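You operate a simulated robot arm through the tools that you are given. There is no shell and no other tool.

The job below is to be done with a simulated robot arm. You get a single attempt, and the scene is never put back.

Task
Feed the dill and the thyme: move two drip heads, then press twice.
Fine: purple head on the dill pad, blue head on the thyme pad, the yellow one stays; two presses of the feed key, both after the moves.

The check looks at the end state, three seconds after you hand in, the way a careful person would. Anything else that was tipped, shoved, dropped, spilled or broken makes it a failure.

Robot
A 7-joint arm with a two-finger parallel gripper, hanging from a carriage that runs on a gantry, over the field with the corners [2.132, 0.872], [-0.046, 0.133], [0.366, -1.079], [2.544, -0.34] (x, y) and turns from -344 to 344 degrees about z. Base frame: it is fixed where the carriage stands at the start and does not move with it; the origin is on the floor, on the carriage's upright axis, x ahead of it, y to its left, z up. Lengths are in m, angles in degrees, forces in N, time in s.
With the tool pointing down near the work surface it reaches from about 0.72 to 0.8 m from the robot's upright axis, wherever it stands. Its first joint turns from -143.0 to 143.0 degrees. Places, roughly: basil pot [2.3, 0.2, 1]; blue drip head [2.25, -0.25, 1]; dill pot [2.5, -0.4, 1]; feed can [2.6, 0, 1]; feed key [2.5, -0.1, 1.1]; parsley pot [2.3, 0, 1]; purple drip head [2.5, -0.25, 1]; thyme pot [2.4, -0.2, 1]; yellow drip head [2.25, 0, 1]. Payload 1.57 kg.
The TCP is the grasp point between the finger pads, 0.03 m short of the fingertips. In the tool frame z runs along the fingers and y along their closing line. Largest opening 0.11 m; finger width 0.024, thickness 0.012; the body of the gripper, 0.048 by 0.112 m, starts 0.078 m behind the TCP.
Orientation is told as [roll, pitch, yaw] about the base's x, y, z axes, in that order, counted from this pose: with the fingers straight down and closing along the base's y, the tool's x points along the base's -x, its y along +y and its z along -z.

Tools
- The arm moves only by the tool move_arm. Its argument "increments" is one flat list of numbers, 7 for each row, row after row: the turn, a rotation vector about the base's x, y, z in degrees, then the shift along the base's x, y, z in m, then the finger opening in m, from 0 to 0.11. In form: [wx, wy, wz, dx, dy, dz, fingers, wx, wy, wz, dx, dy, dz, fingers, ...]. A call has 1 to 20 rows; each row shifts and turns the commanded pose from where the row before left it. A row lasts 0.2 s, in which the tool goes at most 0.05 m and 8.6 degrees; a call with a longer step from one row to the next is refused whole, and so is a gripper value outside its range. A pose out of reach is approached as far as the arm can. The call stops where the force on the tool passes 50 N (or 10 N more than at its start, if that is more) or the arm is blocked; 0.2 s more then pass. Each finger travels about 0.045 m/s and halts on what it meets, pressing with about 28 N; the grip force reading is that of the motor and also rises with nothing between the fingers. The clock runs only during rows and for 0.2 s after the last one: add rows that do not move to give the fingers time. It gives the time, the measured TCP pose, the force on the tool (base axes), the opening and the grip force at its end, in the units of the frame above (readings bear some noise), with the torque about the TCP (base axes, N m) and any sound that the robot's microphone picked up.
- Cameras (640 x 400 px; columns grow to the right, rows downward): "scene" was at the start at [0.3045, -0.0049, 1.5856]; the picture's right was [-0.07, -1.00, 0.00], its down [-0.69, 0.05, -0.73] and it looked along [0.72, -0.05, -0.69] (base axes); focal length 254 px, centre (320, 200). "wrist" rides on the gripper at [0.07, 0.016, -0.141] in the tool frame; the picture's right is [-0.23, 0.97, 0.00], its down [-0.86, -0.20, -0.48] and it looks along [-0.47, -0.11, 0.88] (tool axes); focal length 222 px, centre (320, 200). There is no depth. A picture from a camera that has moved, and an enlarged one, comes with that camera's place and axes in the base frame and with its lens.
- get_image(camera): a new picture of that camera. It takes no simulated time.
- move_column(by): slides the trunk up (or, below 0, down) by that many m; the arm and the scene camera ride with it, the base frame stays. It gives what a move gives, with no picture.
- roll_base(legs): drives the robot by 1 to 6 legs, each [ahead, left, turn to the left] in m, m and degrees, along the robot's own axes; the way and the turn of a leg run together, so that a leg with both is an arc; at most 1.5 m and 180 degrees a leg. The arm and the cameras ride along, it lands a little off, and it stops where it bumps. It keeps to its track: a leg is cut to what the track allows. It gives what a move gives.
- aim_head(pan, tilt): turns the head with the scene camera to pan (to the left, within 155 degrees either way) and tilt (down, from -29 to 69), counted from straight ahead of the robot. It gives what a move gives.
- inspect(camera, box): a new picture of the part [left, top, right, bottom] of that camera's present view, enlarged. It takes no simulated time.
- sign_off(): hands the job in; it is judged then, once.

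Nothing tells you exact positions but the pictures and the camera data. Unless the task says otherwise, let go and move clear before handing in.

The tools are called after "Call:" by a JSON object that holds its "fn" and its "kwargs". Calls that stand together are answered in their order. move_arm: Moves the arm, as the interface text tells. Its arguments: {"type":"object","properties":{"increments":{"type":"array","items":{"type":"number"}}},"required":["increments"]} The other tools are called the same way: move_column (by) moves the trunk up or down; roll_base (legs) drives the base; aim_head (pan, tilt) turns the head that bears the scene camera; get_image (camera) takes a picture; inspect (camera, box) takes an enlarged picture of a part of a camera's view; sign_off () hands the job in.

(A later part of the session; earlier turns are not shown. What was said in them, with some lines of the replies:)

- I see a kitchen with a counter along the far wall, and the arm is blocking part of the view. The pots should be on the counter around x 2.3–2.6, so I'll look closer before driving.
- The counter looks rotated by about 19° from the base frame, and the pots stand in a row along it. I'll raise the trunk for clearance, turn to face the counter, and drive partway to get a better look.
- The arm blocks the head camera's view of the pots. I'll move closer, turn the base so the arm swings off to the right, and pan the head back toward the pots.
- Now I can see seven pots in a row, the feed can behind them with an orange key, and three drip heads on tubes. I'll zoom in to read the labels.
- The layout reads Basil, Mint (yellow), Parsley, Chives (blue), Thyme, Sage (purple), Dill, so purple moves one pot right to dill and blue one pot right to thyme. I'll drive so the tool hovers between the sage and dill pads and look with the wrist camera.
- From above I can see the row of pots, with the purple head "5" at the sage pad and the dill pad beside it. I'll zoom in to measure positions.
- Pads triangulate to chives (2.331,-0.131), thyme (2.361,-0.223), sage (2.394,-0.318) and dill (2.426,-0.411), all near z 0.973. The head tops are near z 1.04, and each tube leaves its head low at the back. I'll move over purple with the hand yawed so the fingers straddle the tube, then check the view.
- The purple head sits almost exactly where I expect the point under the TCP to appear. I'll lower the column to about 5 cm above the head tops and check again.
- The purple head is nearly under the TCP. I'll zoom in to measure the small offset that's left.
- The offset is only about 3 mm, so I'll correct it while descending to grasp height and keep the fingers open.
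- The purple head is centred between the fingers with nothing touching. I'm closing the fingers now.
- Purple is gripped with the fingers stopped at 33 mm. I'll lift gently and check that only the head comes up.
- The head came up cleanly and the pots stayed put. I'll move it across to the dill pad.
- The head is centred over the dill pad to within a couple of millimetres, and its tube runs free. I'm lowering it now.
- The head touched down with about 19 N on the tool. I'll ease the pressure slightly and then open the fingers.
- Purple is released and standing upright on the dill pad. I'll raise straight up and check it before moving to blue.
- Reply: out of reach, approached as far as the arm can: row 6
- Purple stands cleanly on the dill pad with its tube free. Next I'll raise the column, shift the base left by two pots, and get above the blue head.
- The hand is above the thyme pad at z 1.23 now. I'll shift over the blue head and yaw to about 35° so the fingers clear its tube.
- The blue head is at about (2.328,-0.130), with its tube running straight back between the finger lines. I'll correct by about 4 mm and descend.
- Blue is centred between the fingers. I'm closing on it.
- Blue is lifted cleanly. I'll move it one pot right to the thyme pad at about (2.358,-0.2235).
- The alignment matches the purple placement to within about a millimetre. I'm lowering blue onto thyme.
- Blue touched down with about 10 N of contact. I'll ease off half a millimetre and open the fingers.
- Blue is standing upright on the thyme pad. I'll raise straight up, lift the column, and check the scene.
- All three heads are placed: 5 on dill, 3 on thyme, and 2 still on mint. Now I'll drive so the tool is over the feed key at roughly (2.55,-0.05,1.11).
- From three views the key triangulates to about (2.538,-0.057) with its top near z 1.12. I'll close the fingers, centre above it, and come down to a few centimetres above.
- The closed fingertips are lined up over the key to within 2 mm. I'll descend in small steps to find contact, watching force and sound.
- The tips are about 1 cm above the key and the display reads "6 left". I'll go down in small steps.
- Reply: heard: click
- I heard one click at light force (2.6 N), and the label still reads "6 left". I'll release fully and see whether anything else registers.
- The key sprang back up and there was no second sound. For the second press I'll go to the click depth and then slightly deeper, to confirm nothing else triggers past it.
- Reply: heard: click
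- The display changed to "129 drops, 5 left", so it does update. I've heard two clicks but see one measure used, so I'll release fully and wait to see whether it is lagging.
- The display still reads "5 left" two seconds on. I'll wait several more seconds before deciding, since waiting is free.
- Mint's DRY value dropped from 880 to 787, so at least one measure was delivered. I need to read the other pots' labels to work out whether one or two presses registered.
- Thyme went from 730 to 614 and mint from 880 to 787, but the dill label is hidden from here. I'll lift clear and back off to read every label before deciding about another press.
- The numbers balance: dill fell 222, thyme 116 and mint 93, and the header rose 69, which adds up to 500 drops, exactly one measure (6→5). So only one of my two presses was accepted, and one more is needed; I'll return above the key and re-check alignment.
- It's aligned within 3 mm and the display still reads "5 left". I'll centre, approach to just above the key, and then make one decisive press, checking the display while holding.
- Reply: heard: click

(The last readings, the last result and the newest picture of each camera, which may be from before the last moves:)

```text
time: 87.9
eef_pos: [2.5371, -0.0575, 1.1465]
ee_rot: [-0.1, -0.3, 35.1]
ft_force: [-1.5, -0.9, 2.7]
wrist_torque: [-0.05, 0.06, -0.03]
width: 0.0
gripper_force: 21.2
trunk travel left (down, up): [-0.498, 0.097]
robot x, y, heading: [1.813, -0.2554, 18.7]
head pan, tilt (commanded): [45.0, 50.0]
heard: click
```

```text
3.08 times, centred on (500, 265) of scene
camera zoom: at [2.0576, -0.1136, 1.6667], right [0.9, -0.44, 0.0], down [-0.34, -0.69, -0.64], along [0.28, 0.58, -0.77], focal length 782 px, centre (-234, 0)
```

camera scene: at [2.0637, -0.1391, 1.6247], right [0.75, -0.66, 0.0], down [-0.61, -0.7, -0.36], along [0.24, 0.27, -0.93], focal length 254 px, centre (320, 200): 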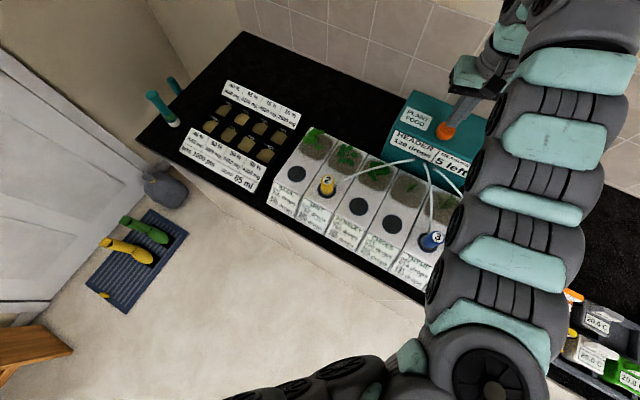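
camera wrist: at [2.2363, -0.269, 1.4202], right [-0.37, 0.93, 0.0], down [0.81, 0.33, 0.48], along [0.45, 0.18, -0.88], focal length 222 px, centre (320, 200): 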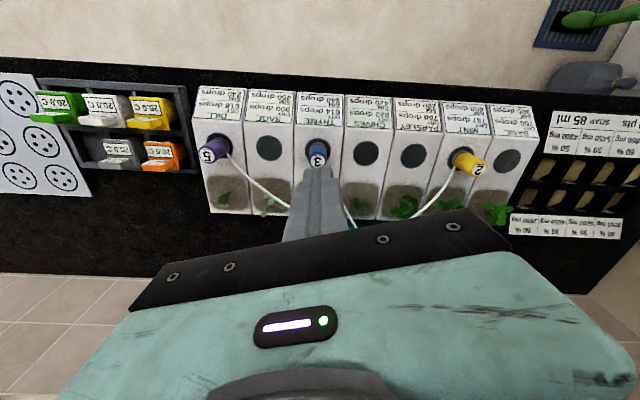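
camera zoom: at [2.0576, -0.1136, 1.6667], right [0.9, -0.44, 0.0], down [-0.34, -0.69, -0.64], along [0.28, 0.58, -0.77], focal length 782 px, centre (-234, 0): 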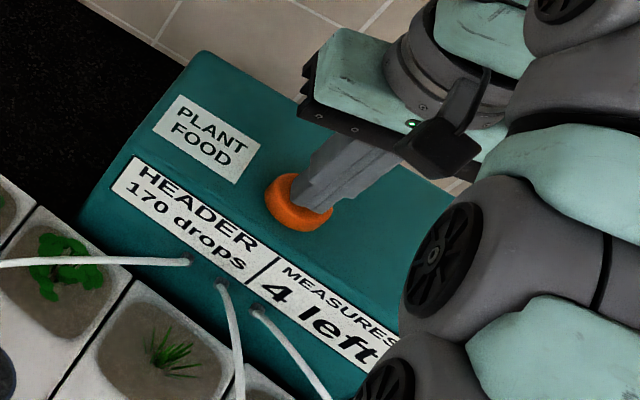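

The display now reads "170 drops, 4 left", so two measures have been delivered. I'll release straight up and confirm it holds.

Call:
{"fn": "move_arm", "kwargs": {"increments": [0, 0, 0, 0, 0, 0.01, 0, 0, 0, 0, 0, 0, 0.012, 0, 0, 0, 0, 0, 0, 0.015, 0, 0, 0, 0, 0, 0, 0, 0]}}

Call:
{"fn": "move_column", "kwargs": {"by": 0.095}}

Call:
{"fn": "inspect", "kwargs": {"camera": "scene", "box": [400, 180, 600, 340]}}

Call:
{"fn": "inspect", "kwargs": {"camera": "scene", "box": [300, 220, 520, 400]}}

```text
time: 88.9
eef_pos: [2.537, -0.0574, 1.1834]
ee_rot: [-0.1, -0.3, 35.1]
ft_force: [-0.1, 0.9, 0.1]
wrist_torque: [0.03, 0.02, 0.01]
width: 0.0003
gripper_force: 21.4
trunk travel left (down, up): [-0.498, 0.097]
robot x, y, heading: [1.8095, -0.253, 18.5]
head pan, tilt (commanded): [45.0, 50.0]
```

```text
time: 90.2
eef_pos: [2.5366, -0.0581, 1.2787]
ee_rot: [0.0, -0.4, 35.2]
ft_force: [-0.3, 0.0, -0.4]
wrist_torque: [-0.02, -0.02, 0.0]
width: 0.0
gripper_force: 21.6
trunk travel left (down, up): [-0.593, 0.002]
robot x, y, heading: [1.8135, -0.2527, 18.8]
head pan, tilt (commanded): [45.0, 50.0]
```

```text
2.50 times, centred on (500, 260) of scene
camera zoom: at [2.0575, -0.1135, 1.7616], right [0.9, -0.44, 0.0], down [-0.34, -0.69, -0.64], along [0.28, 0.58, -0.77], focal length 635 px, centre (-130, 50)
```

zoom: 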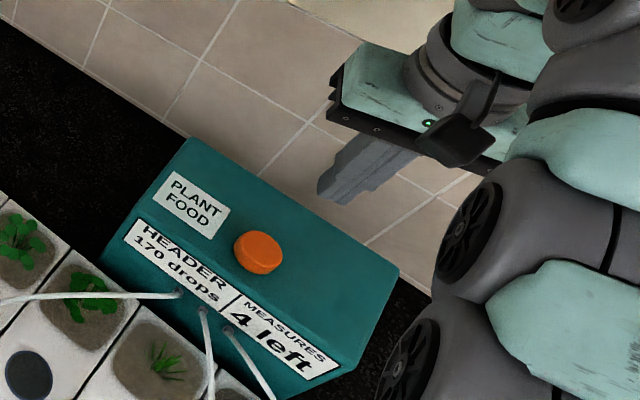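

```text
2.22 times, centred on (410, 310) of scene
camera zoom: at [2.0575, -0.1135, 1.7616], right [0.9, -0.44, 0.0], down [-0.34, -0.69, -0.64], along [0.28, 0.58, -0.77], focal length 564 px, centre (120, -44)
```

zoom: 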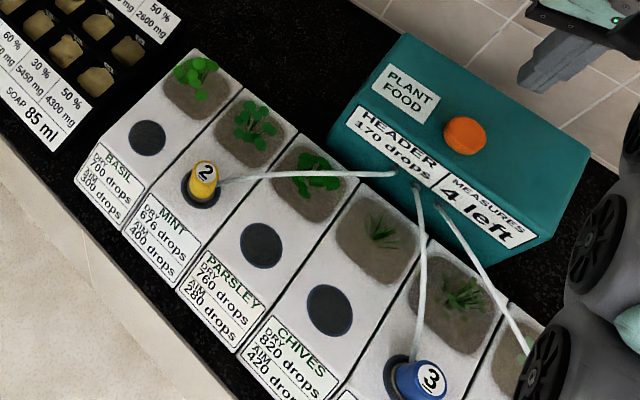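

The display holds at "4 left" after release, and the key is back up. I'll back away and take a final look at everything from the clear viewpoint.

Call:
{"fn": "roll_base", "kwargs": {"legs": [[-0.45, 0.1, 0], [0, 0, -75]]}}

Call:
{"fn": "aim_head", "kwargs": {"pan": 75, "tilt": 50}}

Call:
{"fn": "get_image", "kwargs": {"camera": "scene"}}

```text
time: 96.2
eef_pos: [1.7351, -0.9505, 1.2786]
ee_rot: [0.0, -0.2, -39.4]
ft_force: [-0.4, 0.5, -0.1]
wrist_torque: [-0.03, 0.0, 0.0]
width: 0.0
gripper_force: 21.7
trunk travel left (down, up): [-0.593, 0.002]
robot x, y, heading: [1.3497, -0.3056, -55.5]
head pan, tilt (commanded): [45.0, 50.0]
```

```text
time: 97.1
eef_pos: [1.7364, -0.9514, 1.2781]
ee_rot: [0.0, -0.3, -39.5]
ft_force: [-0.1, 0.5, 0.2]
wrist_torque: [-0.06, -0.01, -0.01]
width: 0.0
gripper_force: 21.7
trunk travel left (down, up): [-0.593, 0.002]
robot x, y, heading: [1.3511, -0.308, -55.7]
head pan, tilt (commanded): [75.0, 50.0]
```

```text
taken
camera scene: at [1.5512, -0.462, 1.7616], right [0.33, -0.94, 0.0], down [-0.72, -0.25, -0.64], along [0.61, 0.21, -0.77], focal length 254 px, centre (320, 200)
```

scene: 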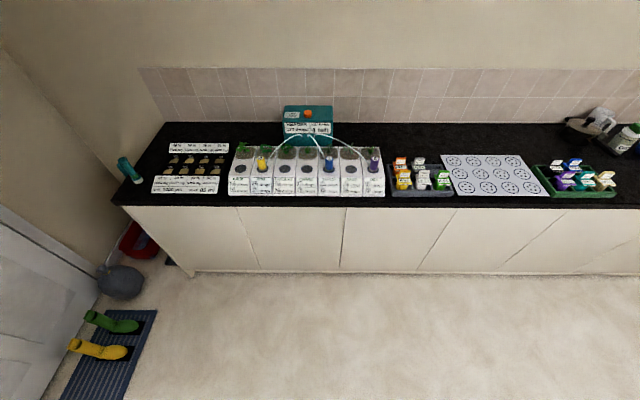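

Call:
{"fn": "inspect", "kwargs": {"camera": "scene", "box": [220, 95, 390, 201]}}

Call:
{"fn": "inspect", "kwargs": {"camera": "scene", "box": [310, 140, 400, 200]}}

Call:
{"fn": "inspect", "kwargs": {"camera": "scene", "box": [225, 140, 315, 200]}}

Call:
{"fn": "inspect", "kwargs": {"camera": "scene", "box": [270, 95, 350, 148]}}

```text
3.76 times, centred on (305, 148) of scene
camera zoom: at [1.5512, -0.462, 1.7616], right [0.33, -0.94, 0.0], down [-0.72, -0.25, -0.64], along [0.61, 0.21, -0.77], focal length 956 px, centre (376, 396)
```

zoom: 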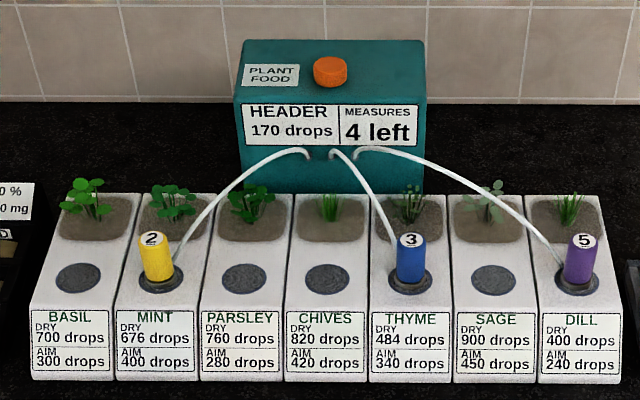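

```text
6.67 times, centred on (355, 170) of scene
camera zoom: at [1.5512, -0.462, 1.7616], right [0.33, -0.94, 0.0], down [-0.72, -0.25, -0.64], along [0.61, 0.21, -0.77], focal length 1693 px, centre (87, 400)
```

zoom: 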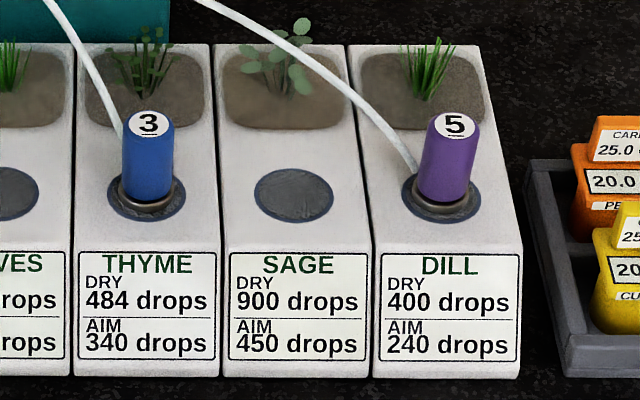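

```text
6.67 times, centred on (270, 170) of scene
camera zoom: at [1.5512, -0.462, 1.7616], right [0.33, -0.94, 0.0], down [-0.72, -0.25, -0.64], along [0.61, 0.21, -0.77], focal length 1693 px, centre (653, 400)
```

zoom: 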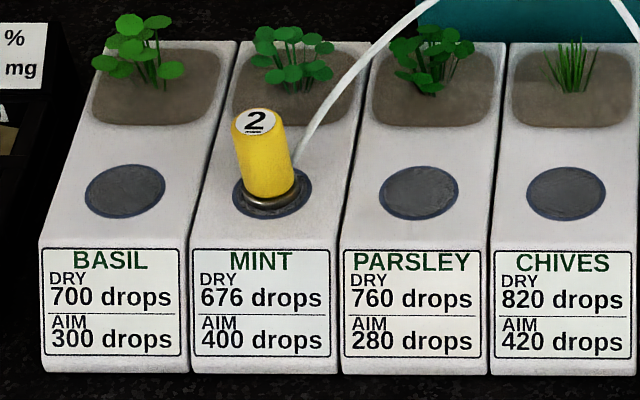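

```text
7.55 times, centred on (310, 122) of scene
camera zoom: at [1.5512, -0.462, 1.7616], right [0.33, -0.94, 0.0], down [-0.72, -0.25, -0.64], along [0.61, 0.21, -0.77], focal length 1917 px, centre (396, 792)
```

zoom: 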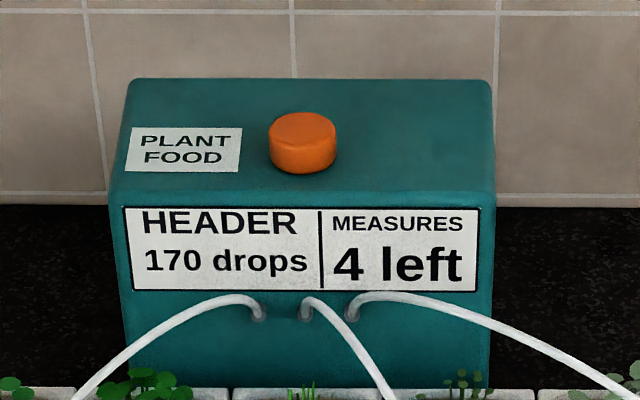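

Purple (5) stands on dill, blue (3) on thyme, and yellow (2) is still on mint. The can reads 4 left, and the pots and header account for exactly two 500-drop measures; nothing was tipped or shoved and the arm is clear. One uncertainty: I pressed the key three times and heard three clicks, but the first one delivered nothing. I'm handing in now.

Call:
{"fn": "sign_off", "kwargs": {}}

```text
The job is handed in.
```

The job is handed in. Both heads are moved and two measures were fed, but I pressed the feed key three times, because the first press clicked without feeding.

- **Heads:** Purple is upright on the dill pad and blue is upright on the thyme pad. Yellow was not touched and is still on mint.
- **Feeding:** All three presses came after the moves. The first one clicked, but the can stayed at 6 left. The next two took it to 5 and then 4. The drop counts on the pots and header add up to exactly two 500-drop measures.
- **Risk:** If the check counts key presses rather than measures fed, it will see three instead of two.
- **Surroundings:** In the final pictures nothing was tipped, shoved or spilled, and the arm is clear of the counter.
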